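You operate a simulated robot arm through the tools that you are given. There is no shell and no other tool. Be economical: measure what you need, move in short steps, check, and stop when the job is done.

Carry out the task below with a simulated robot arm. There is one attempt and no reset: what you move stays moved.

TASK
Roll the slab down to the red sticks, then press the yellow stamp into its middle.
Fine: one print; stand the stamp on the bench and lift the slab on to the damp box lid; the other slabs stay.
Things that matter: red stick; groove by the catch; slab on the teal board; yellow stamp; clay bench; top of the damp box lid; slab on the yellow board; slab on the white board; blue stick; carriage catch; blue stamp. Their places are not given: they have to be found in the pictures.

Only the result counts: the job must be done as asked and must still hold three seconds after the hand-in. Knocking over, shifting, dropping, spilling or breaking anything else fails it. Lids that push on must go on centred and level and be pressed home; caps that screw on are set level and turned clockwise until they are tight.

THE ROBOT
A 7-joint arm with a two-finger parallel gripper, fixed in place. Base frame: the origin is at the foot of the arm, x ahead of it, y to its left, z up; the work surface is at about z = 0.8. Lengths are in m, angles in degrees, forces in N, time in s.
With the tool pointing down near the work surface it reaches from about 0.34 to 0.78 m from the base axis. Its first joint turns from -166.0 to 166.0 degrees. Payload 3.91 kg.
The TCP is the grasp point between the finger pads, 0.03 m short of the fingertips. In the tool frame z runs along the fingers and y along their closing line. Largest opening 0.11 m; finger width 0.02, thickness 0.01; the body of the gripper, 0.048 by 0.112 m, starts 0.055 m behind the TCP.
Orientation is that of the tool frame in the base frame, as a unit quaternion [w, x, y, z]. With the fingers straight down and closing along the base's y, the tool's x points along the base's -x, its y along +y and its z along -z.

THE INTERFACE
- The arm moves only by the tool drive_tool. Its argument "series" is a list of rows, each a list of 7 numbers: the shift along the tool's x, y, z in m, then the turn, a rotation vector about the tool's x, y, z in degrees, then the closure, from 0 (fully open) to 1 (shut). In form: [[tx, ty, tz, rx, ry, rz, gripper], ...]. A call has 1 to 20 rows; each row shifts and turns the commanded pose from where the row before left it, along the tool's axes as they then stand. A row lasts 0.2 s, in which the tool goes at most 0.05 m and 8.6 degrees; a call with a longer step from one row to the next is refused whole, and so is a gripper value outside its range. A pose out of reach is approached as far as the arm can. The call stops where the force on the tool passes 40 N (or 10 N more than at its start, if that is more) or the arm is blocked; 0.2 s more then pass. Each finger travels about 0.153 m/s and halts on what it meets, pressing with about 39 N; the grip force reading is that of the motor and also rises with nothing between the fingers. The clock runs only during rows and for 0.2 s after the last one: add rows that do not move to give the fingers time. The reply holds the time, the measured pose of the TCP, the force on the tool along the base axes, the opening and the grip force, in the units named above and with some noise.
- Cameras (640 x 400 px; columns grow to the right, rows downward): "scene" is fixed at [0.3986, -0.5, 1.5565]; the picture's right is [0.99, -0.11, 0.00], its down [-0.06, -0.58, -0.81] and it looks along [0.09, 0.80, -0.59] (base axes); focal length 309 px, centre (320, 200). "wrist" rides on the gripper at [-0.036, 0, -0.057] in the tool frame; the picture's right is [0.00, -1.00, 0.00], its down [0.97, 0.00, -0.24] and it looks along [0.24, 0.00, 0.97] (tool axes); focal length 218 px, centre (320, 200).
- get_image(camera): a new picture of that camera. The clock stands still meanwhile.
- move_column(by): slides the trunk up (or, below 0, down) by that many m; the arm rides with it, the base frame stays. It gives what a move gives, with no picture.
- measure_at(camera, pixels): for up to 12 pixels [column, row] of the newest picture of that camera ("zoom" is the newest enlarged one), the place [x, y, z] in the base frame of the surface seen there, good to about 0.002 m. The clock stands still meanwhile.
- enlarge(camera, box): a new picture of the part [left, top, right, bottom] of that camera's present view, enlarged. The clock stands still meanwhile.
- hand_in(): hands the job in; it is judged then, once.

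Go step by step. Measure first, check grasps and placings, and put right what went wrong. The budget is 80 turns and 54 pictures, counting those below and the enlarged ones. Unless the task says otherwise, let go and move clear before handing in, and close with one line.

The tools are called after "Call:" as name(argument=value, ...) on one line, values as JSON. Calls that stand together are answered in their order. drive_tool: Moves the arm, as the interface text tells. Its arguments: {"type":"object","properties":{"series":{"type":"array","items":{"type":"array","items":{"type":"number"}}}},"required":["series"]} The other tools are called the same way: move_column (by) slides the trunk up or down; get_image (camera) takes a picture; measure_at (camera, pixels) gives the place of the surface under pixels of a picture; enlarge (camera, box) takes an enlarged picture of a part of a camera's view; hand_in () hands the job in.

At the start:

```text
time: 0.0
tcp_pos: [0.2635, 0.3471, 1.229]
orientation: [0.0, 0.0, 1.0, 0.001]
force: [-0.1, -0.5, 0.8]
gripper_width: 0.11
gripper_force: 0.1
trunk travel left (down, up): [-0.55, 0.06]
```

scene: 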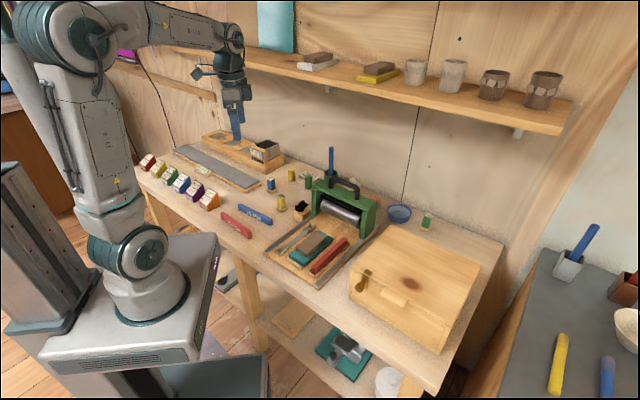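
wrist: 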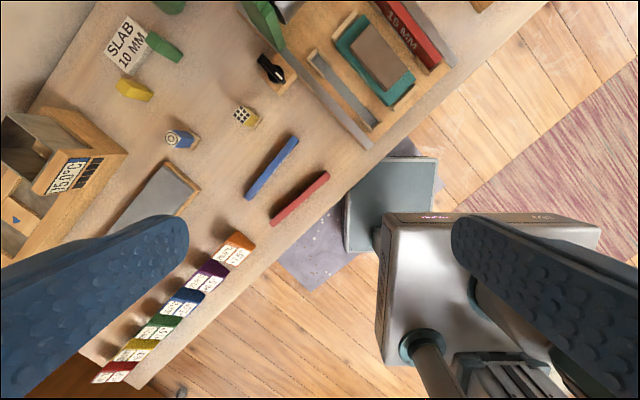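

The scene shows a roller rig near (330,220) with a teal board slab at (312,245), and red/blue sticks at (236,225)/(255,214). I'll enlarge these regions.

Call:
enlarge(camera="scene", box=[250, 140, 410, 300])

Call:
enlarge(camera="scene", box=[130, 120, 330, 250])

Call:
enlarge(camera="scene", box=[330, 190, 500, 370])

Call:
enlarge(camera="wrist", box=[90, 0, 460, 230])

```text
2.50 times, centred on (330, 220) of scene
```

zoom: 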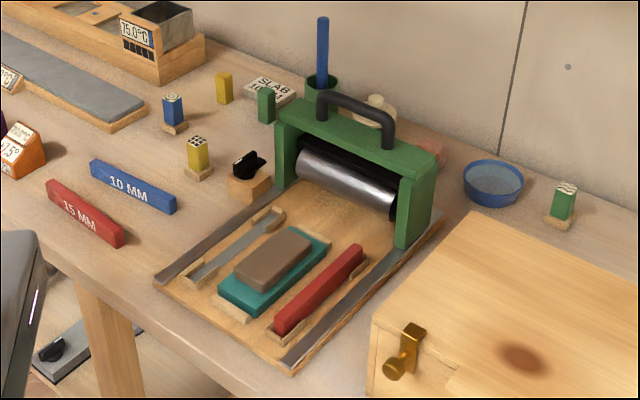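

```text
3.08 times, centred on (230, 185) of scene
```

zoom: 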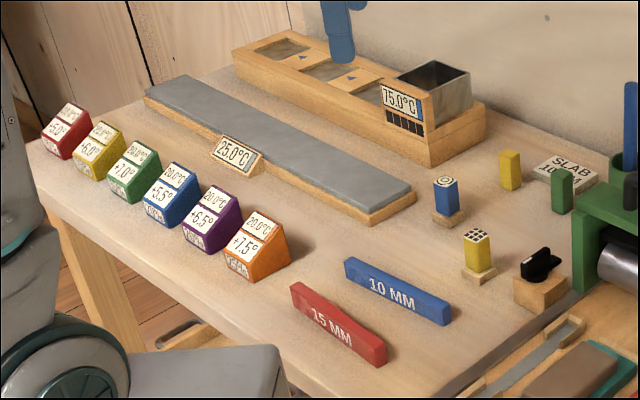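

```text
2.22 times, centred on (415, 280) of scene
```

zoom: 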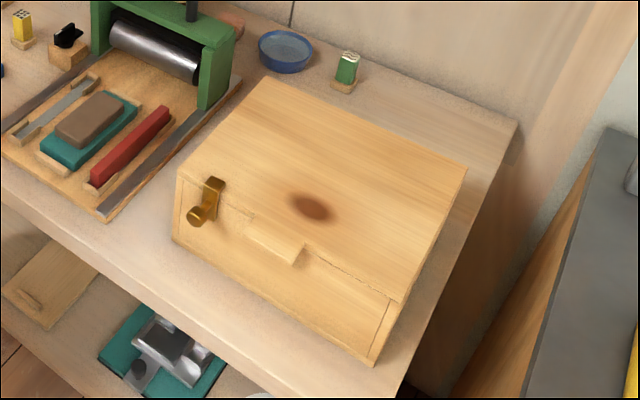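

```text
1.73 times, centred on (275, 115) of wrist
```

zoom: 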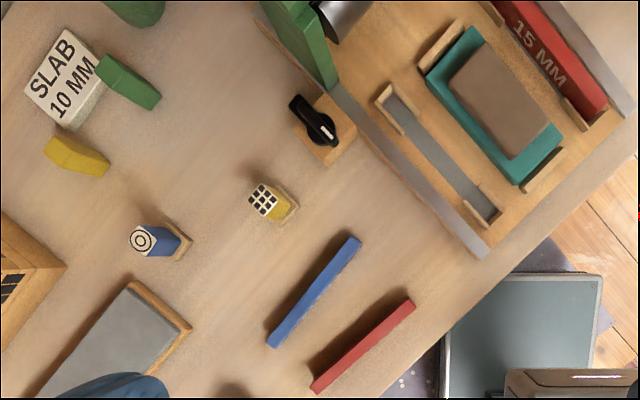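

Red 15 mm stick lies loose at (236,225), its twin is already in the right groove; the left groove by the catch is empty. I'll zoom into the press and measure.

Call:
enlarge(camera="scene", box=[255, 170, 385, 300])

Call:
measure_at(camera="scene", pixels=[[222, 215], [250, 233], [236, 223], [282, 199], [300, 206], [302, 201], [271, 181], [362, 271], [415, 258], [477, 262], [440, 350], [350, 290]])

```text
3.08 times, centred on (320, 235) of scene
```

zoom: 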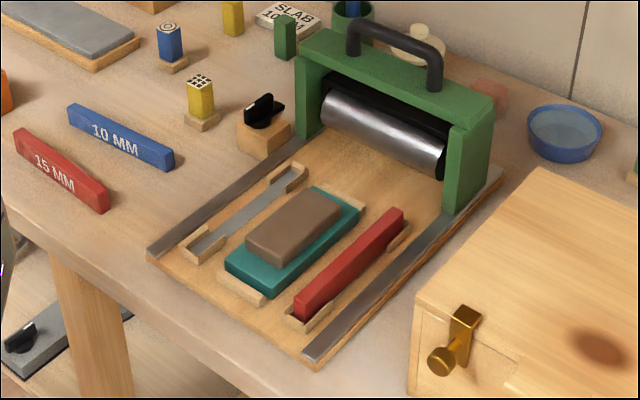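

```text
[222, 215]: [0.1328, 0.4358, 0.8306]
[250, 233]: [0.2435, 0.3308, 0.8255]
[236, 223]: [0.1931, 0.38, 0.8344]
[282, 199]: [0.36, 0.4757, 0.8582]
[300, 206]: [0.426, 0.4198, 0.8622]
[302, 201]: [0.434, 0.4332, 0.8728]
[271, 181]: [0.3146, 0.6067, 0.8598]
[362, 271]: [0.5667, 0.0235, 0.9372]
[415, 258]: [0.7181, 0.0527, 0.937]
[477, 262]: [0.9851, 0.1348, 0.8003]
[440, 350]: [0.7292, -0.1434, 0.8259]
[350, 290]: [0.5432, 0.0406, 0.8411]
```

Now measuring press features in the zoom.

Call:
measure_at(camera="zoom", pixels=[[200, 246], [280, 184], [240, 215], [302, 298], [396, 214], [347, 255], [248, 246], [300, 194], [337, 207], [283, 255], [155, 252], [310, 355]])

Call:
measure_at(camera="zoom", pixels=[[17, 132], [30, 129], [98, 197], [106, 193], [62, 162], [263, 98], [275, 96], [252, 118], [265, 130], [390, 28], [355, 22], [436, 44]])

Call:
measure_at(camera="zoom", pixels=[[310, 40], [300, 60], [488, 100], [460, 125], [390, 70], [450, 205], [385, 125], [200, 78], [200, 100], [200, 123], [185, 120], [290, 35]])

```text
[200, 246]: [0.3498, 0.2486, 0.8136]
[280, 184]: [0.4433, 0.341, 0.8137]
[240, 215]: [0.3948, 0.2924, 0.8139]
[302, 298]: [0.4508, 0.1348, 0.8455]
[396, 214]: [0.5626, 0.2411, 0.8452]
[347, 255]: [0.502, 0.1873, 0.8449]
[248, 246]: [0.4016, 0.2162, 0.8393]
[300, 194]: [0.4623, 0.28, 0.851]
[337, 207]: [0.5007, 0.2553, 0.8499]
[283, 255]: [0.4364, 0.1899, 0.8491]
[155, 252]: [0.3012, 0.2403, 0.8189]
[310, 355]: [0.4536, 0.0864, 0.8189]
```

```text
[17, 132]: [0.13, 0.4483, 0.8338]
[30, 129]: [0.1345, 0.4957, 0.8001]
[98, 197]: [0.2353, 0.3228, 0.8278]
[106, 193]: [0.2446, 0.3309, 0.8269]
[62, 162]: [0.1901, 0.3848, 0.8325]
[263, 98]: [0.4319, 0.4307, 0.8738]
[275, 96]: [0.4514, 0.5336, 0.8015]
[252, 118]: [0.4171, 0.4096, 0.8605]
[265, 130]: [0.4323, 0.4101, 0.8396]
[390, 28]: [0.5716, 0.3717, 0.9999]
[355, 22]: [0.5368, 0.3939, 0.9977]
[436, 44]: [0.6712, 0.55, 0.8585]
```

```text
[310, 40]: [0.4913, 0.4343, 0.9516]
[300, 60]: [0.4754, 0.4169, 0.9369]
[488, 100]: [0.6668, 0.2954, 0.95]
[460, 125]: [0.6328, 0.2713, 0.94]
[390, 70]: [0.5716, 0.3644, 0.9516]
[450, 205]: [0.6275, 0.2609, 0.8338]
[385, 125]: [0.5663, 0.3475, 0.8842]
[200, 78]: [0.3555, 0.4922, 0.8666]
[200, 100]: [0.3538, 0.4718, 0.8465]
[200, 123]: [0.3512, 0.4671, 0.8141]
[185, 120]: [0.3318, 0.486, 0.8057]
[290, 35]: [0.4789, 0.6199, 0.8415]
```

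Slab press axis runs ~45° in the base. I'll go above the loose red stick, turn so fingers close across it, and look.

Call:
drive_tool(series=[[0.0123, 0.0063, 0.035, 0, 0, 0, 0], [0.0123, 0.0063, 0.035, 0, 0, 0, 0], [0.0123, 0.0063, 0.035, 0, 0, 0, 0], [0.0123, 0.0063, 0.035, 0, 0, 0, 0], [0.0123, 0.0063, 0.035, 0, 0, 0, 0], [0.0123, 0.0063, 0.035, 0, 0, 0, 0], [0, 0, 0, 0, 0, 7.5, 0], [0, 0, 0, 0, 0, 7.5, 0], [0, 0, 0, 0, 0, 7.5, 0], [0, 0, 0, 0, 0, 7.5, 0], [0, 0, 0, 0, 0, 7.5, 0], [0, 0, 0, 0, 0, 7.5, 0]])

Call:
get_image(camera="wrist")

```text
time: 2.6
tcp_pos: [0.1899, 0.3832, 1.0195]
orientation: [0.0, 0.385, 0.923, 0.0]
force: [-0.4, -0.7, -0.6]
gripper_width: 0.1102
gripper_force: 0.1
trunk travel left (down, up): [-0.55, 0.06]
```

```text
46 pictures are left
```

wrist: 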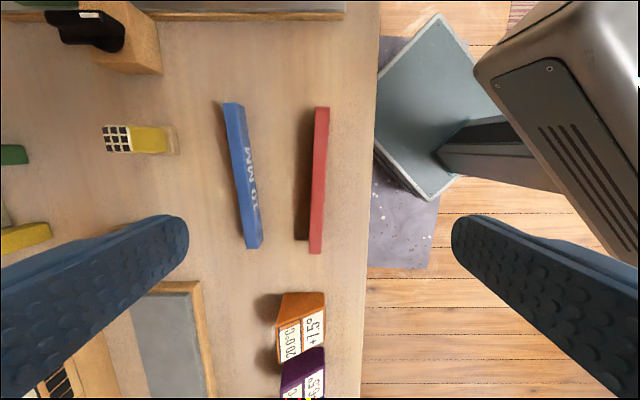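

Stick seen from (321,108) to (315,252). Measuring its top.

Call:
measure_at(camera="wrist", pixels=[[318, 112], [325, 112], [310, 248], [319, 248], [317, 180], [324, 180], [314, 180]])

Call:
enlarge(camera="wrist", box=[40, 0, 360, 200])

```text
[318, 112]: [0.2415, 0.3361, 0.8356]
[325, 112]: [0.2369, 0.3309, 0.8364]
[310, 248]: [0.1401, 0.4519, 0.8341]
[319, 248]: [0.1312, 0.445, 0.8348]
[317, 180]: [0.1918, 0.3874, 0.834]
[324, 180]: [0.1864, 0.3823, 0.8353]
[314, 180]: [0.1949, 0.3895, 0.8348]
```

```text
2.00 times, centred on (200, 100) of wrist
```

zoom: 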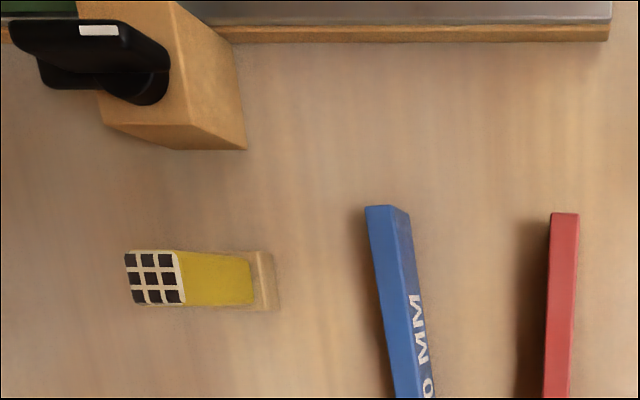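

Aligning over the stick centre (0.1875, 0.391), partly closed, and descending to grip its top 15 mm.

Call:
drive_tool(series=[[0.0072, 0.0038, 0, 0, 0, 0, 0.55], [0, 0, 0, 0, 0, 2.7, 0.55], [0, 0, 0.035, 0, 0, 0, 0.55], [0, 0, 0.035, 0, 0, 0, 0.55], [0, 0, 0.035, 0, 0, 0, 0.55], [0, 0, 0.035, 0, 0, 0, 0.55], [0, 0, 0.0285, 0, 0, 0, 0.55], [0, 0, 0, 0, 0, 0, 0.55]])

Call:
get_image(camera="wrist")

```text
time: 4.4
tcp_pos: [0.1911, 0.3924, 0.8502]
orientation: [0.0, 0.404, 0.915, 0.0]
force: [-0.2, 0.4, -1.3]
gripper_width: 0.0497
gripper_force: 0.2
trunk travel left (down, up): [-0.55, 0.06]
```

```text
44 pictures are left
```

wrist: 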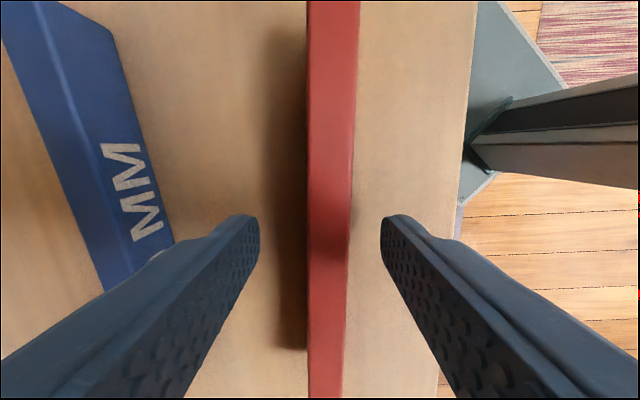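

Stick is ~10 px right of centre; small shift, then close and lift.

Call:
drive_tool(series=[[0, -0.003, 0, 0, 0, 0, 0.55], [0, 0, 0, 0, 0, 0, 0.8], [0, 0, 0, 0, 0, 0, 0.95], [0, 0, 0, 0, 0, 0, 0.98], [0, 0, 0, 0, 0, 0, 0.98]])

Call:
drive_tool(series=[[0, 0, -0.02, 0, 0, 0, 0.98], [0, 0, -0.04, 0, 0, 0, 0.98], [0, 0, -0.04, 0, 0, 0, 0.98], [0, 0, -0.04, 0, 0, 0, 0.98]])

Call:
get_image(camera="wrist")

```text
time: 5.6
tcp_pos: [0.186, 0.3897, 0.8498]
orientation: [0.0, 0.404, 0.915, 0.001]
force: [-0.4, 0.4, 0.3]
gripper_width: 0.0148
gripper_force: 39.3
trunk travel left (down, up): [-0.55, 0.06]
```

```text
time: 6.6
tcp_pos: [0.1868, 0.3879, 0.991]
orientation: [-0.001, 0.404, 0.915, 0.0]
force: [0.0, -0.8, -0.6]
gripper_width: 0.0148
gripper_force: 38.9
trunk travel left (down, up): [-0.55, 0.06]
```

```text
43 pictures are left
```

wrist: 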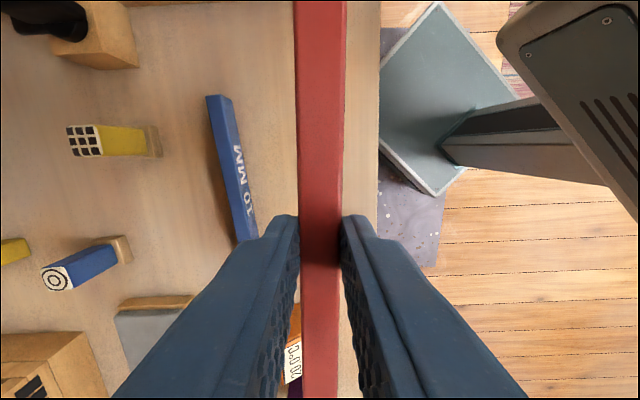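

Stick held (14.8 mm). Zooming in on the empty groove for accurate ends.

Call:
enlarge(camera="scene", box=[268, 215, 358, 281])

```text
6.06 times, centred on (313, 248) of scene
```

zoom: 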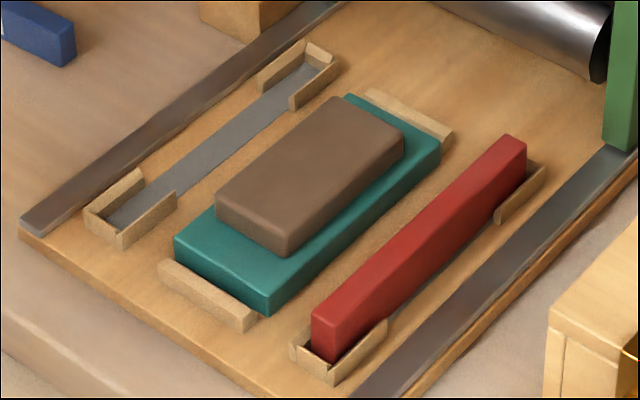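

Measuring bracket walls and groove floor edges, plus the right stick, board and slab.

Call:
measure_at(camera="zoom", pixels=[[92, 211], [119, 236], [113, 190], [150, 213], [322, 52], [282, 60], [316, 84], [165, 187], [190, 200], [232, 127], [258, 142], [110, 222]])

Call:
measure_at(camera="zoom", pixels=[[314, 311], [333, 326], [508, 140], [524, 150], [180, 238], [268, 296], [436, 143], [350, 97], [220, 197], [286, 240], [400, 138], [338, 100]])

```text
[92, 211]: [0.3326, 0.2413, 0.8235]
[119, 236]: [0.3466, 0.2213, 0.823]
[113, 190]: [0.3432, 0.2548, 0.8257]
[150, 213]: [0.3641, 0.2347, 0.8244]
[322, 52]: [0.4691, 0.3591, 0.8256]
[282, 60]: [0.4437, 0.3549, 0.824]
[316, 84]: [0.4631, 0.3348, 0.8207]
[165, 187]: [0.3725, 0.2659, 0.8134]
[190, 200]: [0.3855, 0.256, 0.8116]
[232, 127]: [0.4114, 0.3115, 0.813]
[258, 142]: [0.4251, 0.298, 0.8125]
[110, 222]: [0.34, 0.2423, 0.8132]
```

```text
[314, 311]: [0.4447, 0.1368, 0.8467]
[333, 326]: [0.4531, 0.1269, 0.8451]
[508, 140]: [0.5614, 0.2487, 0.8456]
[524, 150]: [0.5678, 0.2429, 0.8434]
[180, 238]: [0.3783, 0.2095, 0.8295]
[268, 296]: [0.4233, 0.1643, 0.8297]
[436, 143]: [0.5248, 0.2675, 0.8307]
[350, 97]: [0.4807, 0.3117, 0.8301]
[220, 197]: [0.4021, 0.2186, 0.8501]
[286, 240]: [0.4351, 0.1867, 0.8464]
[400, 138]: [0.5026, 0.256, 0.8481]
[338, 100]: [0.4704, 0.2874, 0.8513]
```

Computed groove centre ≈ (0.403, 0.295), axis 44.7°. Turning the stick 92° and moving above the groove.

Call:
drive_tool(series=[[0, 0, 0, 0, 0, -8.39, 0.98], [0, 0, 0, 0, 0, -8.39, 0.98], [0, 0, 0, 0, 0, -8.39, 0.98], [0, 0, 0, 0, 0, -8.39, 0.98], [0, 0, 0, 0, 0, -8.39, 0.98], [0, 0, 0, 0, 0, -8.39, 0.98], [0, 0, 0, 0, 0, -8.39, 0.98], [0, 0, 0, 0, 0, -8.39, 0.98], [0, 0, 0, 0, 0, -8.39, 0.98], [0, 0, 0, 0, 0, -8.39, 0.98], [0, 0, 0, 0, 0, -8.39, 0.98], [-0.01473, -0.0364, 0, 0, 0, 0, 0.98], [-0.01473, -0.0364, 0, 0, 0, 0, 0.98], [-0.01473, -0.0364, 0, 0, 0, 0, 0.98], [-0.01473, -0.0364, 0, 0, 0, 0, 0.98], [-0.01473, -0.0364, 0, 0, 0, 0, 0.98], [-0.01473, -0.0364, 0, 0, 0, 0, 0.98], [0, 0, 0, 0, 0, 0, 0.98]])

Call:
get_image(camera="wrist")

Call:
enlarge(camera="scene", box=[240, 150, 370, 290])

```text
time: 10.4
tcp_pos: [0.4008, 0.2944, 0.99]
orientation: [0.0, -0.379, 0.925, 0.001]
force: [0.5, -0.4, -0.7]
gripper_width: 0.0149
gripper_force: 39.5
trunk travel left (down, up): [-0.55, 0.06]
```

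```text
41 pictures are left
```

wrist: 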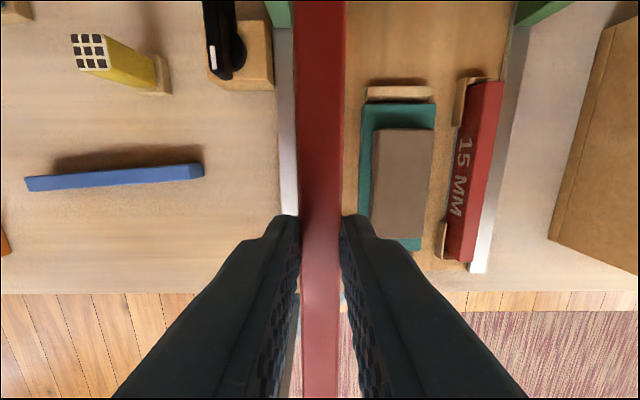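

```text
2.86 times, centred on (305, 220) of scene
```

zoom: 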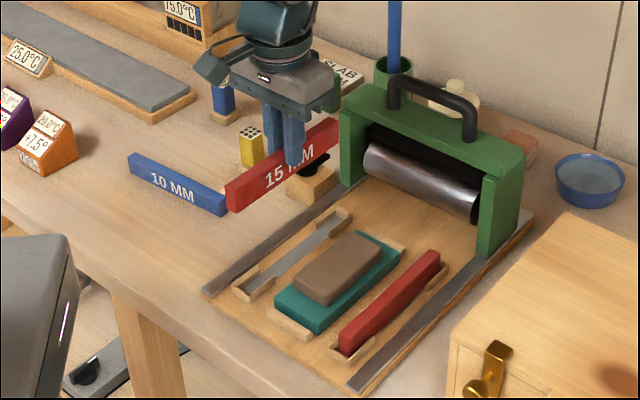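

Checking stick ends in the air: (232,190) and (336,124) in the zoom.

Call:
measure_at(camera="zoom", pixels=[[228, 187], [233, 207], [238, 195], [334, 124], [339, 128], [337, 135]])

```text
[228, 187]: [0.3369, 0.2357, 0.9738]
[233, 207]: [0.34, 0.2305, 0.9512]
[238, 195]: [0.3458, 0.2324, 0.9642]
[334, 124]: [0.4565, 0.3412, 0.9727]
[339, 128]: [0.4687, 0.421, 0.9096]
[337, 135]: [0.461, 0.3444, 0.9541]
```

Nudging +4 mm along the groove and −2 mm across, descending to just above the brackets.

Call:
drive_tool(series=[[-0.004, -0.002, 0, 0, 0, 0, 0.98], [0, 0, 0.035, 0, 0, 0, 0.98], [0, 0, 0.035, 0, 0, 0, 0.98], [0, 0, 0.034, 0, 0, 0, 0.98], [0, 0, 0, 0, 0, 0, 0.98]])

Call:
enlarge(camera="scene", box=[268, 195, 358, 281])

```text
time: 11.6
tcp_pos: [0.4087, 0.2979, 0.8874]
orientation: [0.001, -0.378, 0.926, 0.0]
force: [0.2, -0.2, -0.8]
gripper_width: 0.0149
gripper_force: 38.9
trunk travel left (down, up): [-0.55, 0.06]
```

```text
4.65 times, centred on (313, 238) of scene
```

zoom: 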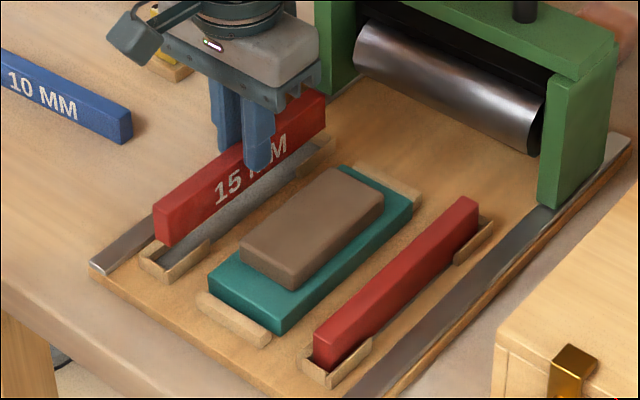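

Measuring the stick's near and far ends now.

Call:
measure_at(camera="zoom", pixels=[[157, 240], [168, 243], [173, 238], [156, 210], [167, 214], [323, 98], [323, 125], [152, 262], [165, 268], [200, 250], [318, 145], [145, 245]])

```text
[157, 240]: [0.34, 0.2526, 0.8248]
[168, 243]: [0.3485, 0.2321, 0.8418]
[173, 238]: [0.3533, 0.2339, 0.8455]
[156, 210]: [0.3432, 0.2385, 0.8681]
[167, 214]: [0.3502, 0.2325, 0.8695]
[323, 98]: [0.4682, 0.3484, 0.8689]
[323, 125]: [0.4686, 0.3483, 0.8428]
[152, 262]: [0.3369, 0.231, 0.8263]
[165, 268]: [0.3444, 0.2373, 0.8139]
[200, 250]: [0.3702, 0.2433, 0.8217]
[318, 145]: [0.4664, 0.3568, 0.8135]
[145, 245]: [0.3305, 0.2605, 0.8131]
```

Stick centre s≈0.4945, t≈−0.0735: matches the groove. Lowering in.

Call:
drive_tool(series=[[0, 0, 0.01, 0, 0, 0, 0.98], [0, 0, 0.006, 0, 0, 0, 0.98], [0, 0, 0.004, 0, 0, 0, 0.98], [0, 0, 0.003, 0, 0, 0, 0.98], [0, 0, 0, 0, 0, 0, 0.98]])

Call:
enlarge(camera="scene", box=[268, 195, 358, 281])

```text
time: 12.8
tcp_pos: [0.406, 0.2984, 0.8637]
orientation: [0.001, -0.38, 0.925, 0.0]
force: [0.7, 0.9, -0.1]
gripper_width: 0.0147
gripper_force: 39.1
trunk travel left (down, up): [-0.55, 0.06]
```

```text
4.65 times, centred on (313, 238) of scene
```

zoom: 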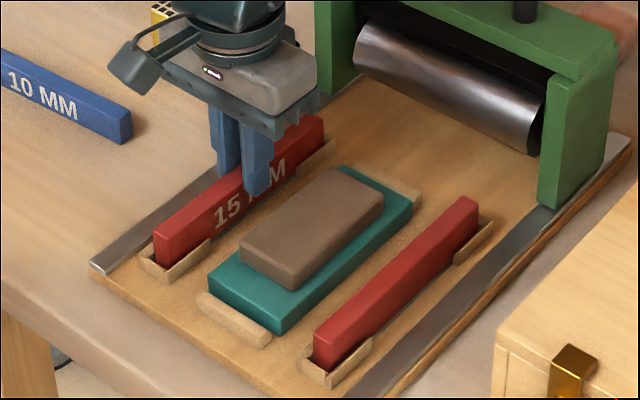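

Stick sits inside the brackets; easing down a touch until contact.

Call:
drive_tool(series=[[0, 0, 0.0015, 0, 0, 0, 0.98], [0, 0, 0.0015, 0, 0, 0, 0.98], [0, 0, 0.001, 0, 0, 0, 0.98], [0, 0, 0, 0, 0, 0, 0.98]])

```text
time: 13.8
tcp_pos: [0.4071, 0.2977, 0.8614]
orientation: [0.002, -0.378, 0.926, 0.001]
force: [2.3, -1.8, 29.6]
gripper_width: 0.0149
gripper_force: 39.4
trunk travel left (down, up): [-0.55, 0.06]
```

Contact (29.6 N) at z 0.861 as expected for the groove floor. Releasing narrowly and rising.

Call:
drive_tool(series=[[0, 0, -0.0015, 0, 0, 0, 0.98], [0, 0, 0, 0, 0, 0, 0.75], [0, 0, 0, 0, 0, 0, 0.72], [0, 0, -0.03, 0, 0, 0, 0.72], [0, 0, -0.04, 0, 0, 0, 0.72], [0, 0, -0.04, 0, 0, 0, 0.5], [0, 0, -0.04, 0, 0, 0, 0.2], [0, 0, 0, 0, 0, 0, 0.2]])

Call:
get_image(camera="wrist")

Call:
enlarge(camera="scene", box=[255, 170, 385, 300])

```text
time: 15.6
tcp_pos: [0.406, 0.2974, 1.0108]
orientation: [0.001, -0.38, 0.925, -0.001]
force: [0.1, -0.4, -0.1]
gripper_width: 0.088
gripper_force: 0.2
trunk travel left (down, up): [-0.55, 0.06]
```

```text
37 pictures are left
```

wrist: 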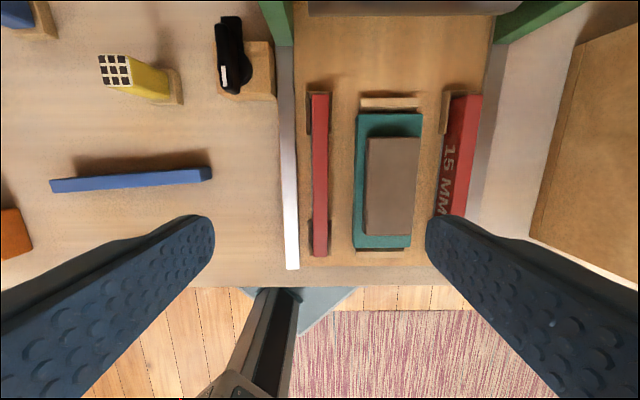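

```text
3.08 times, centred on (320, 235) of scene
```

zoom: 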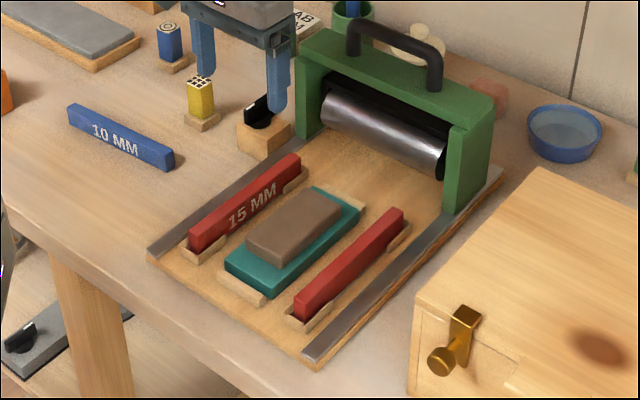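

Stick is seated. Now examining the carriage catch at wrist pixel (235,60).

Call:
measure_at(camera="wrist", pixels=[[230, 30], [222, 75], [225, 85], [250, 70], [262, 85], [262, 50], [243, 90], [258, 97], [232, 90]])

Call:
enlarge(camera="wrist", box=[180, 0, 320, 110])

Call:
enlarge(camera="scene", box=[285, 190, 335, 230])

```text
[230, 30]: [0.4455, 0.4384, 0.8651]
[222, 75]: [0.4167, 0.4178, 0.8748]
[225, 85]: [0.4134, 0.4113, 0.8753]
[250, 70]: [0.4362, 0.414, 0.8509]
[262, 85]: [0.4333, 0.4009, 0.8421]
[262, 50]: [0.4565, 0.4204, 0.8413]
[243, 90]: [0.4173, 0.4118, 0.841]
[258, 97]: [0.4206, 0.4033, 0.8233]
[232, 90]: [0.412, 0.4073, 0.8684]
```

```text
3.64 times, centred on (250, 55) of wrist
```

zoom: 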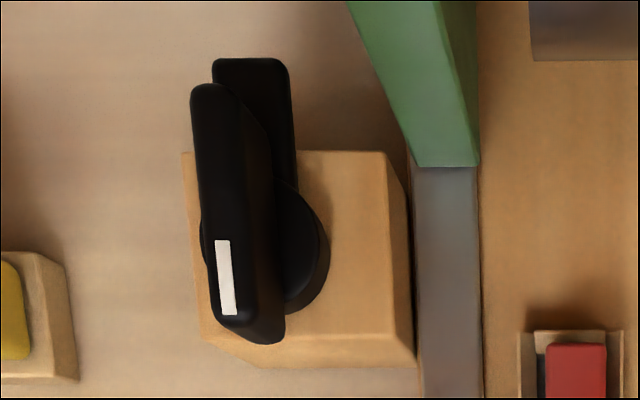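

```text
10.00 times, centred on (310, 210) of scene
```

zoom: 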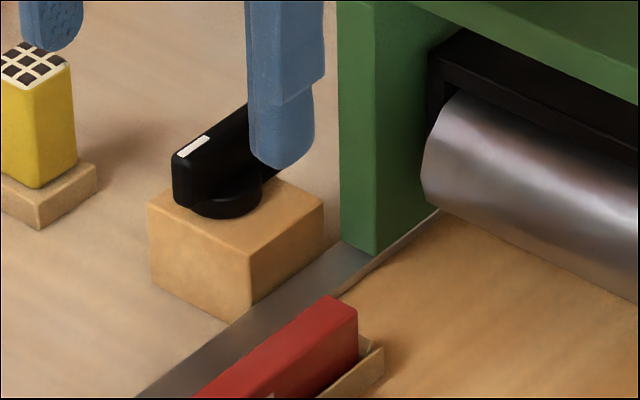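

The catch lever points along the rail now, with a lower tongue toward the carriage. I'll look from directly above before turning it.

Call:
drive_tool(series=[[-0.025, 0.019, 0, 0, 0, 0, 0.2], [-0.025, 0.019, 0, 0, 0, 0, 0.2], [-0.025, 0.018, 0, 0, 0, 0, 0.2], [-0.025, 0.018, 0, 0, 0, 0, 0.2], [0, 0, 0, 0, 0, 0, 0.2]])

Call:
get_image(camera="wrist")

```text
time: 16.8
tcp_pos: [0.4261, 0.4208, 1.0104]
orientation: [0.001, -0.379, 0.925, 0.0]
force: [0.1, 0.0, 0.4]
gripper_width: 0.0878
gripper_force: 0.1
trunk travel left (down, up): [-0.55, 0.06]
```

```text
33 pictures are left
```

wrist: 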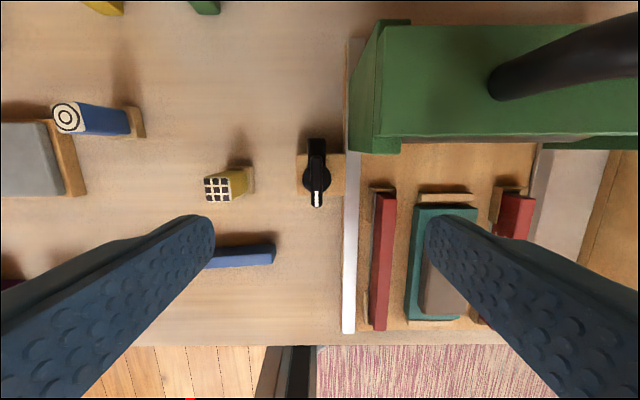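

Call:
enlarge(camera="wrist", box=[270, 110, 390, 230])

Call:
measure_at(camera="wrist", pixels=[[317, 142], [317, 203], [316, 175], [305, 182], [329, 180], [300, 170], [340, 170], [365, 150], [350, 145], [385, 145], [320, 156]])

```text
3.33 times, centred on (330, 170) of wrist
```

zoom: 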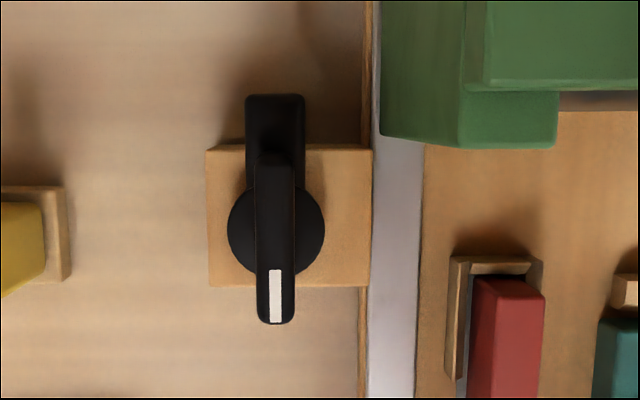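

```text
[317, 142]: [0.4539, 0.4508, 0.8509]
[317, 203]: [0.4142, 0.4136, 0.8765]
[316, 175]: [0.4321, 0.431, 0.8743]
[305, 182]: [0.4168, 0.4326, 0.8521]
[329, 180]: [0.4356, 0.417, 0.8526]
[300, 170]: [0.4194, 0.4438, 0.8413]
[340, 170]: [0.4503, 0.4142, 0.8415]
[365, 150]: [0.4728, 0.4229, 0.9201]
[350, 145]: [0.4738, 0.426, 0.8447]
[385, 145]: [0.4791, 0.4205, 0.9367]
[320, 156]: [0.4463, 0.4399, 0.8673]
```

The tongue lies along the rail side. I'll go to the carriage handle, turned 90°, to view and grip it, then test-pull gently.

Call:
drive_tool(series=[[0, 0, -0.045, 0, 0, 0, 0.2], [0, 0, -0.045, 0, 0, 0, 0.2], [0, 0, 0, 0, 0, 8.2, 0.2], [0, 0, 0, 0, 0, 8.2, 0.2], [0, 0, 0, 0, 0, 8.2, 0.2], [0, 0, 0, 0, 0, 8.2, 0.2], [0, 0, 0, 0, 0, 8.2, 0.2], [0, 0, 0, 0, 0, 8.2, 0.2], [0, 0, 0, 0, 0, 8.2, 0.2], [0, 0, 0, 0, 0, 8.2, 0.2], [0, 0, 0, 0, 0, 8.2, 0.2], [0, 0, 0, 0, 0, 8.2, 0.2], [0, 0, 0, 0, 0, 8.0, 0.2], [-0.03, 0.012, 0, 0, 0, 0, 0.2], [-0.03, 0.012, 0, 0, 0, 0, 0.2], [-0.03, 0.012, 0, 0, 0, 0, 0.2], [-0.03, 0.012, 0, 0, 0, 0, 0.2], [-0.03, 0.012, 0, 0, 0, 0, 0.2], [0, 0, 0, 0, 0, 0, 0.2]])

Call:
get_image(camera="wrist")

```text
time: 20.8
tcp_pos: [0.572, 0.3555, 1.1025]
orientation: [0.0, 0.386, 0.923, 0.0]
force: [0.0, 0.0, 0.1]
gripper_width: 0.0882
gripper_force: 0.1
trunk travel left (down, up): [-0.55, 0.06]
```

```text
31 pictures are left
```

wrist: 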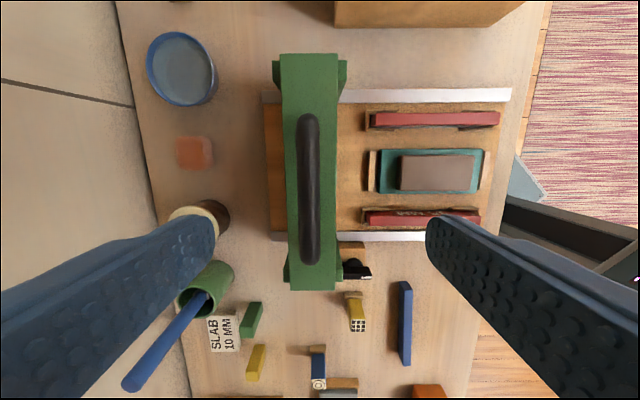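

Handle bar spans (309,118)–(311,262). Measuring the bar and the blue brush standing behind.

Call:
measure_at(camera="wrist", pixels=[[309, 125], [309, 160], [308, 190], [310, 225], [311, 255], [299, 190], [319, 190], [132, 382], [290, 190], [330, 190], [205, 300]])

```text
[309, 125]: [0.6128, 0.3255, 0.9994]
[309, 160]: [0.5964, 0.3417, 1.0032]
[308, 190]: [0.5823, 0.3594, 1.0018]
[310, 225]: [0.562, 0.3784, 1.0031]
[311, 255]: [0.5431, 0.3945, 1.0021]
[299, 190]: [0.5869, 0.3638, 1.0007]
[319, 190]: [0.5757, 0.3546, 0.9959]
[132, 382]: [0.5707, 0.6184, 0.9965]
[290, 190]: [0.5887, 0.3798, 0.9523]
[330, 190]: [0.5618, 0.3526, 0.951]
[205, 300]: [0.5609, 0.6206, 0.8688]
```

Centering on the bar (+7.5 mm) and lowering to grip it.

Call:
drive_tool(series=[[0, 0.0075, 0, 0, 0, 0, 0.5], [0, 0, 0.04, 0, 0, 0, 0.5], [0, 0, 0.04, 0, 0, 0, 0.5], [0, 0, 0.028, 0, 0, 0, 0.5], [0, 0, 0, 0, 0, 0, 0.7], [0, 0, 0, 0, 0, 0, 0.95], [0, 0, 0, 0, 0, 0, 0.98], [0, 0, 0, 0, 0, 0, 0.98]])

```text
time: 22.6
tcp_pos: [0.5779, 0.3614, 0.9939]
orientation: [0.0, 0.386, 0.922, 0.0]
force: [0.0, -0.1, 0.0]
gripper_width: 0.0178
gripper_force: 44.6
trunk travel left (down, up): [-0.55, 0.06]
```

Bar gripped (17.8 mm). Gentle test pull of 8 mm along −u.

Call:
drive_tool(series=[[0, -0.002, 0, 0, 0, 0, 0.98], [0, -0.002, 0, 0, 0, 0, 0.98], [0, -0.002, 0, 0, 0, 0, 0.98], [0, -0.002, 0, 0, 0, 0, 0.98]])

Call:
enlarge(camera="scene", box=[285, 170, 385, 240])

```text
time: 23.6
tcp_pos: [0.5727, 0.3556, 0.9935]
orientation: [0.0, 0.385, 0.923, 0.0]
force: [2.1, -1.0, 8.0]
gripper_width: 0.0177
gripper_force: 44.9
trunk travel left (down, up): [-0.55, 0.06]
```

```text
5.71 times, centred on (335, 205) of scene
```

zoom: 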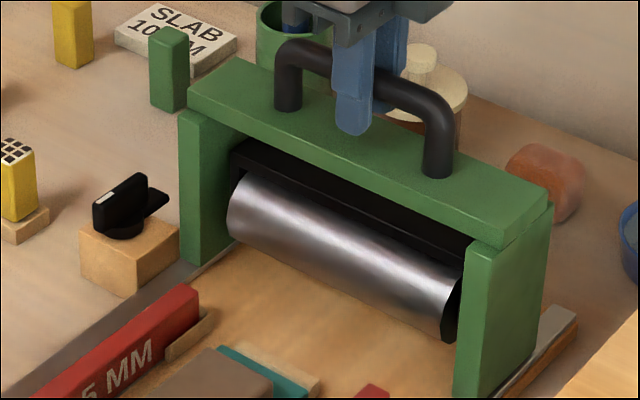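

Carriage follows freely (2 N). Continuing the pull in moderate steps, watching force.

Call:
drive_tool(series=[[0, -0.008, 0, 0, 0, 0, 0.98], [0, -0.008, 0, 0, 0, 0, 0.98], [0, -0.008, 0, 0, 0, 0, 0.98], [0, -0.008, 0, 0, 0, 0, 0.98], [0, -0.008, 0, 0, 0, 0, 0.98], [0, 0, 0, 0, 0, 0, 0.98]])

Call:
enlarge(camera="scene", box=[265, 170, 385, 280])

```text
time: 25.0
tcp_pos: [0.5438, 0.3266, 0.9931]
orientation: [0.0, 0.386, 0.922, 0.0]
force: [-2.5, -0.4, 10.9]
gripper_width: 0.018
gripper_force: 44.6
trunk travel left (down, up): [-0.55, 0.06]
```

```text
3.64 times, centred on (325, 225) of scene
```

zoom: 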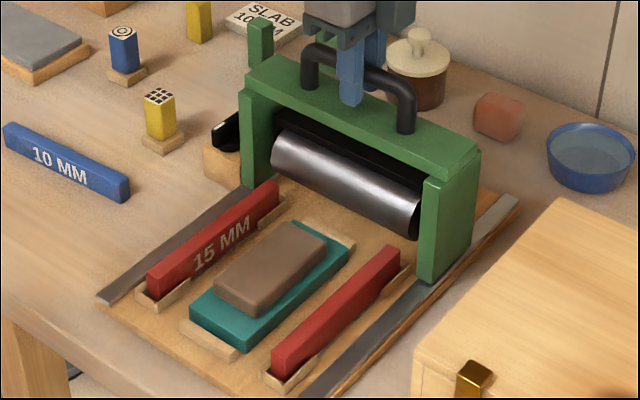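

Carriage moves past the catch freely. Rolling on over the slab.

Call:
drive_tool(series=[[0, -0.01, 0, 0, 0, 0, 0.98], [0, -0.01, 0, 0, 0, 0, 0.98], [0, -0.01, 0, 0, 0, 0, 0.98], [0, -0.01, 0, 0, 0, 0, 0.98], [0, -0.01, 0, 0, 0, 0, 0.98], [0, -0.01, 0, 0, 0, 0, 0.98], [0, -0.01, 0, 0, 0, 0, 0.98], [0, -0.01, 0, 0, 0, 0, 0.98], [0, -0.01, 0, 0, 0, 0, 0.98], [0, -0.01, 0, 0, 0, 0, 0.98], [0, 0, 0, 0, 0, 0, 0.98]])

Call:
enlarge(camera="scene", box=[265, 170, 385, 280])

```text
time: 27.4
tcp_pos: [0.4738, 0.2563, 0.9934]
orientation: [0.0, 0.387, 0.922, 0.0]
force: [2.4, -4.1, 19.0]
gripper_width: 0.0175
gripper_force: 45.2
trunk travel left (down, up): [-0.55, 0.06]
```

```text
3.64 times, centred on (325, 225) of scene
```

zoom: 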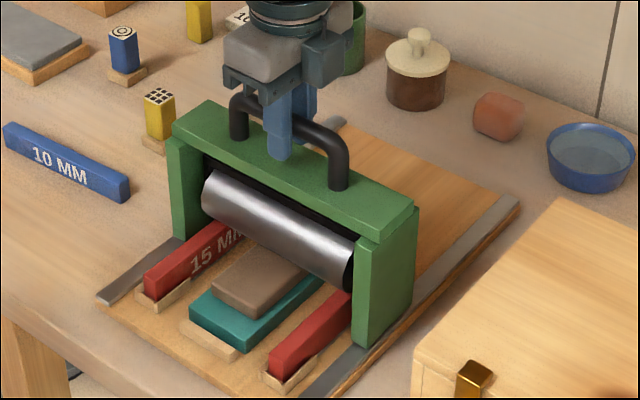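

Rolling continues smoothly; next 10 cm to clear the slab's near end.

Call:
drive_tool(series=[[0, -0.01, 0, 0, 0, 0, 0.98], [0, -0.01, 0, 0, 0, 0, 0.98], [0, -0.01, 0, 0, 0, 0, 0.98], [0, -0.01, 0, 0, 0, 0, 0.98], [0, -0.01, 0, 0, 0, 0, 0.98], [0, -0.01, 0, 0, 0, 0, 0.98], [0, -0.01, 0, 0, 0, 0, 0.98], [0, -0.01, 0, 0, 0, 0, 0.98], [0, -0.01, 0, 0, 0, 0, 0.98], [0, -0.01, 0, 0, 0, 0, 0.98], [0, 0, 0, 0, 0, 0, 0.98]])

Call:
enlarge(camera="scene", box=[265, 170, 385, 280])

```text
time: 29.6
tcp_pos: [0.4122, 0.1948, 0.9924]
orientation: [0.006, 0.386, 0.922, 0.008]
force: [15.7, 6.9, -12.8]
gripper_width: 0.0175
gripper_force: 44.7
trunk travel left (down, up): [-0.55, 0.06]
stopped in row 10: the force on the tool passed its limit (the readings are from after the stop); the commanded pose is now the measured one
```

```text
3.64 times, centred on (325, 225) of scene
```

zoom: 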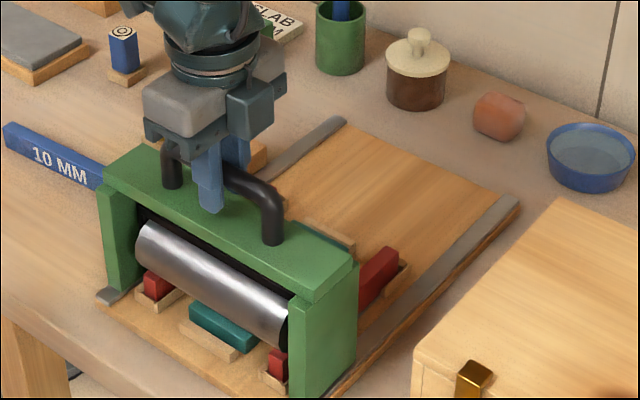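

End stop reached; roller has passed the slab. Rolling back toward the start.

Call:
drive_tool(series=[[0, 0.01, 0, 0, 0, 0, 0.98], [0, 0.012, 0, 0, 0, 0, 0.98], [0, 0.012, 0, 0, 0, 0, 0.98], [0, 0.012, 0, 0, 0, 0, 0.98], [0, 0.012, 0, 0, 0, 0, 0.98], [0, 0.012, 0, 0, 0, 0, 0.98], [0, 0.012, 0, 0, 0, 0, 0.98], [0, 0.012, 0, 0, 0, 0, 0.98], [0, 0.012, 0, 0, 0, 0, 0.98], [0, 0.012, 0, 0, 0, 0, 0.98], [0, 0.012, 0, 0, 0, 0, 0.98], [0, 0.012, 0, 0, 0, 0, 0.98], [0, 0, 0, 0, 0, 0, 0.98]])

Call:
drive_tool(series=[[0, 0.012, 0, 0, 0, 0, 0.98], [0, 0.012, 0, 0, 0, 0, 0.98], [0, 0.012, 0, 0, 0, 0, 0.98], [0, 0.012, 0, 0, 0, 0, 0.98], [0, 0.012, 0, 0, 0, 0, 0.98], [0, 0.012, 0, 0, 0, 0, 0.98], [0, 0.01, 0, 0, 0, 0, 0.98], [0, 0.008, 0, 0, 0, 0, 0.98], [0, 0, 0, 0, 0, 0, 0.98]])

Call:
enlarge(camera="scene", box=[255, 170, 385, 300])

```text
time: 32.4
tcp_pos: [0.5114, 0.2943, 0.9938]
orientation: [0.004, 0.386, 0.922, 0.005]
force: [1.2, 0.3, -35.7]
gripper_width: 0.0175
gripper_force: 45.0
trunk travel left (down, up): [-0.55, 0.06]
```

```text
time: 34.4
tcp_pos: [0.5762, 0.3565, 1.0012]
orientation: [0.007, 0.387, 0.922, 0.008]
force: [-1.2, 2.5, -8.0]
gripper_width: 0.0176
gripper_force: 45.1
trunk travel left (down, up): [-0.55, 0.06]
```

```text
3.08 times, centred on (320, 235) of scene
```

zoom: 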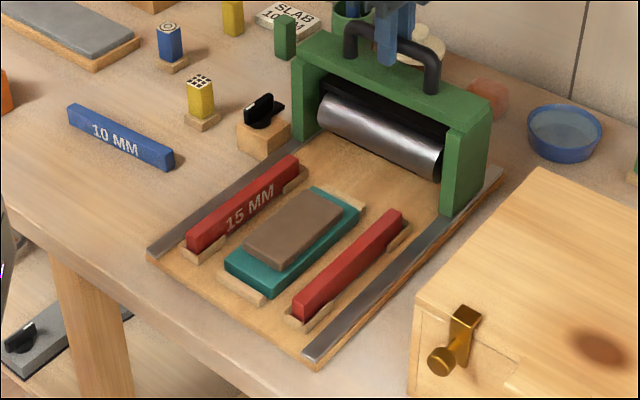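

Back near the start; slab looks slightly thinner/wider. Measuring its top and the sticks.

Call:
enlarge(camera="scene", box=[268, 215, 358, 281])

Call:
measure_at(camera="zoom", pixels=[[300, 165], [260, 190], [340, 150], [290, 190], [330, 180], [300, 150], [190, 238], [410, 160], [420, 240], [240, 170]])

```text
6.06 times, centred on (313, 248) of scene
```

zoom: 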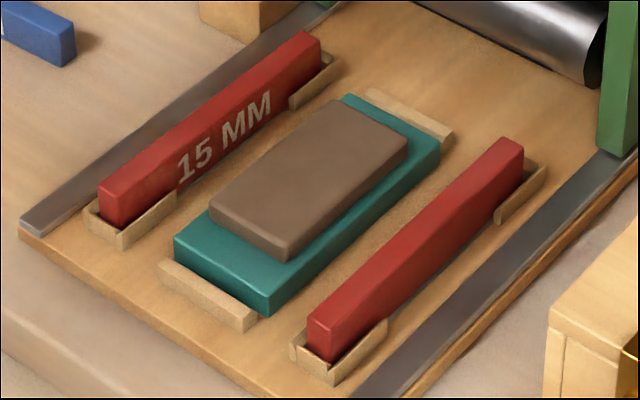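

```text
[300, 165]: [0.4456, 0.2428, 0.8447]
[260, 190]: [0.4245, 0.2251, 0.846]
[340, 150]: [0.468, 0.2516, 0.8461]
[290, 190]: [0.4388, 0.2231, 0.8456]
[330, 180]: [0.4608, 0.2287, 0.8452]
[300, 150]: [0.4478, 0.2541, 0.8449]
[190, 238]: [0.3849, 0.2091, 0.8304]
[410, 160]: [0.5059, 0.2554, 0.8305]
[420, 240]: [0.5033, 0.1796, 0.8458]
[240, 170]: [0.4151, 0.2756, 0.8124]
```

Slab top now z≈0.8455, flush with the sticks at 0.8455: 15 mm reached. Releasing the handle, levelling the tool and rising.

Call:
drive_tool(series=[[0, 0, 0, 0, 0, 0, 0.8], [0, 0, 0, 0, 0, 0, 0.6], [0, 0, 0, 0, 0, 0, 0.5], [0, 0, -0.04, 0, 0, 0, 0.5], [0, 0, -0.04, 1.2, 0, 0, 0.5], [0, 0, -0.03, 0, 0, 0, 0.5], [0, 0, 0, 0, 0, 0, 0.5]])

Call:
enlarge(camera="scene", box=[258, 170, 308, 220])

```text
time: 36.0
tcp_pos: [0.5726, 0.3555, 1.1089]
orientation: [0.001, 0.386, 0.922, -0.003]
force: [-0.3, 0.3, 0.2]
gripper_width: 0.0549
gripper_force: 0.0
trunk travel left (down, up): [-0.55, 0.06]
```

```text
8.00 times, centred on (283, 195) of scene
```

zoom: 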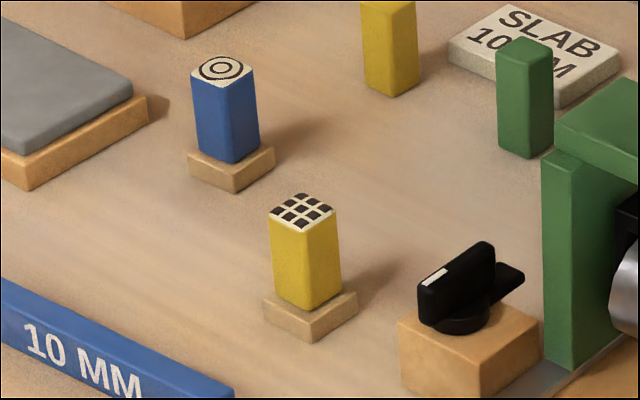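

Stamp is yellow body on a wooden foot, pattern shown on top. Moving above it to look.

Call:
drive_tool(series=[[0.0348, -0.0093, 0, 0, 0, 0, 0.5], [0.0348, -0.0093, 0, 0, 0, 0, 0.5], [0.0348, -0.0093, 0, 0, 0, 0, 0.5], [0.0348, -0.0093, 0.015, 0, 0, 0, 0.5], [0.0348, -0.0093, 0.025, 0, 0, 0, 0.5], [0.0348, -0.0093, 0.03, 0, 0, 0, 0.5], [0.0348, -0.0093, 0.03, 0, 0, 0, 0.5], [0, 0, 0, 0, 0, 0, 0.5]])

Call:
enlarge(camera="wrist", box=[220, 80, 420, 280])

```text
time: 37.8
tcp_pos: [0.356, 0.4822, 1.0101]
orientation: [0.001, 0.387, 0.922, -0.002]
force: [-0.3, -0.7, -0.9]
gripper_width: 0.0548
gripper_force: 0.1
trunk travel left (down, up): [-0.55, 0.06]
```

```text
2.00 times, centred on (320, 180) of wrist
```

zoom: 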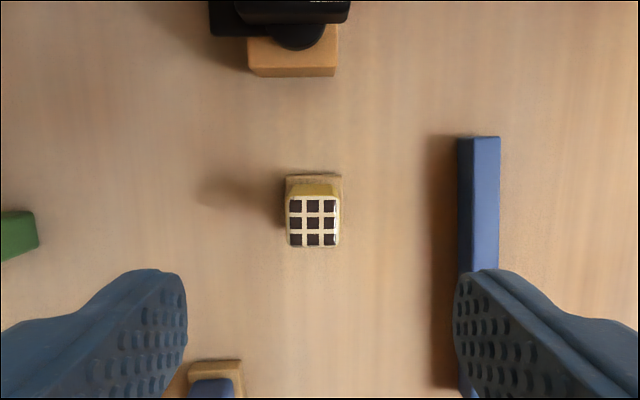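

Stamp's top face centre at zoom (313,222); aligned with the tool. Measuring.

Call:
measure_at(camera="zoom", pixels=[[292, 203], [335, 203], [292, 243], [335, 243], [313, 222], [315, 179], [288, 215]])

```text
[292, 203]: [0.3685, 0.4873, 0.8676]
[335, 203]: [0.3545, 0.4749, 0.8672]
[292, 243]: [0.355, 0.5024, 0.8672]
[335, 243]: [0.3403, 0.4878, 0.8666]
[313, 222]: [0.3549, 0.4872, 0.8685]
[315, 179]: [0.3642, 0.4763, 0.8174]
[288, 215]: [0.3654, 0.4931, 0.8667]
```

Centering (+5, +3 mm) and descending to grip the yellow body above its wooden foot.

Call:
drive_tool(series=[[0.005, 0.003, 0, 0, 0, 0, 0.55], [0, 0, 0.04, 0, 0, 0, 0.55], [0, 0, 0.04, 0, 0, 0, 0.55], [0, 0, 0.04, 0, 0, 0, 0.55], [0, 0, 0.038, 0, 0, 0, 0.55], [0, 0, 0, 0, 0, 0, 0.55], [0, 0, 0, 0, 0, 0, 0.7], [0, 0, 0, 0, 0, 0, 0.85], [0, 0, 0, 0, 0, 0, 0.9], [0, 0, 0, 0, 0, 0, 0.9]])

Call:
drive_tool(series=[[0, 0, -0.02, 0, 0, 0, 0.9], [0, 0, -0.04, 0, 0, 0, 0.9], [0, 0, -0.04, 0, 0, 0, 0.9], [0, 0, 0, 0, 0, 0, 0.9]])

Call:
enlarge(camera="scene", box=[248, 140, 318, 210])

```text
time: 40.0
tcp_pos: [0.3571, 0.4877, 0.8491]
orientation: [0.0, 0.387, 0.922, -0.003]
force: [0.7, -0.3, -0.6]
gripper_width: 0.0254
gripper_force: 39.5
trunk travel left (down, up): [-0.55, 0.06]
```

```text
time: 41.0
tcp_pos: [0.3545, 0.4884, 0.9499]
orientation: [0.001, 0.388, 0.922, -0.003]
force: [-0.2, 0.1, -0.5]
gripper_width: 0.0251
gripper_force: 38.9
trunk travel left (down, up): [-0.55, 0.06]
```

```text
5.71 times, centred on (283, 175) of scene
```

zoom: 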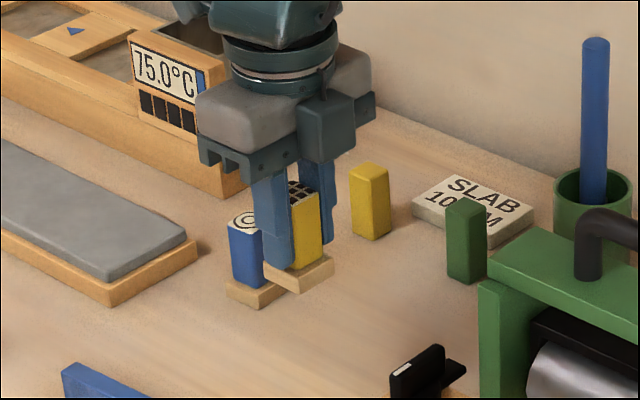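

The wooden foot comes up with the stamp. Re-measuring the rolled slab's corners for its middle.

Call:
enlarge(camera="scene", box=[283, 225, 343, 265])

```text
10.00 times, centred on (313, 245) of scene
```

zoom: 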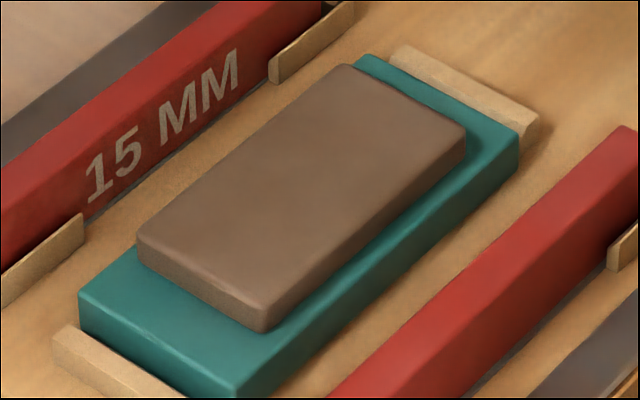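

Call:
measure_at(camera="zoom", pixels=[[145, 236], [258, 303], [458, 128], [346, 68], [200, 272], [400, 98], [245, 152], [360, 220], [303, 185]])

```text
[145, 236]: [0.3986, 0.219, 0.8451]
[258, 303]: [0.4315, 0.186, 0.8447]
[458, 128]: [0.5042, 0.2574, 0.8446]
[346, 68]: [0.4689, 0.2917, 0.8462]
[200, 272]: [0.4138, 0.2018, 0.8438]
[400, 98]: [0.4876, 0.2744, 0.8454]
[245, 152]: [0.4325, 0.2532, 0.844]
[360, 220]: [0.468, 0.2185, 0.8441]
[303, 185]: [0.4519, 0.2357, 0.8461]
```

Slab middle at (0.4507, 0.2375). Carrying the stamp above it and levelling slightly.

Call:
drive_tool(series=[[0, 0, -0.03, -0.27, 0.24, 0, 0.9], [-0.0352, -0.0154, 0, 0, 0, 0, 0.9], [-0.0352, -0.0154, 0, 0, 0, 0, 0.9], [-0.0352, -0.0154, 0, 0, 0, 0, 0.9], [-0.0352, -0.0154, 0, 0, 0, 0, 0.9], [-0.0352, -0.0154, 0, 0, 0, 0, 0.9], [-0.0352, -0.0154, 0, 0, 0, 0, 0.9], [-0.0352, -0.0154, 0, 0, 0, 0, 0.9], [0, 0, 0, 0, 0, 0, 0.9]])

Call:
drive_tool(series=[[0, 0, 0.03, 0, 0, 0, 0.9], [0, 0, 0.03, 0, 0, 0, 0.9], [0, 0, 0, 0, 0, 0, 0.9]])

Call:
enlarge(camera="scene", box=[273, 195, 353, 275])

```text
time: 43.0
tcp_pos: [0.4534, 0.2347, 0.9801]
orientation: [0.0, 0.386, 0.923, 0.0]
force: [-0.4, 0.4, -1.5]
gripper_width: 0.0252
gripper_force: 38.9
trunk travel left (down, up): [-0.55, 0.06]
```

```text
time: 43.8
tcp_pos: [0.4506, 0.2364, 0.9211]
orientation: [0.001, 0.387, 0.922, 0.001]
force: [-0.2, 0.1, -0.1]
gripper_width: 0.0254
gripper_force: 38.9
trunk travel left (down, up): [-0.55, 0.06]
```

```text
5.00 times, centred on (313, 235) of scene
```

zoom: 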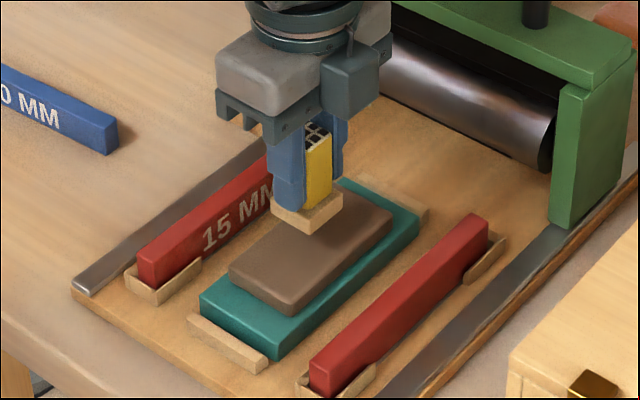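

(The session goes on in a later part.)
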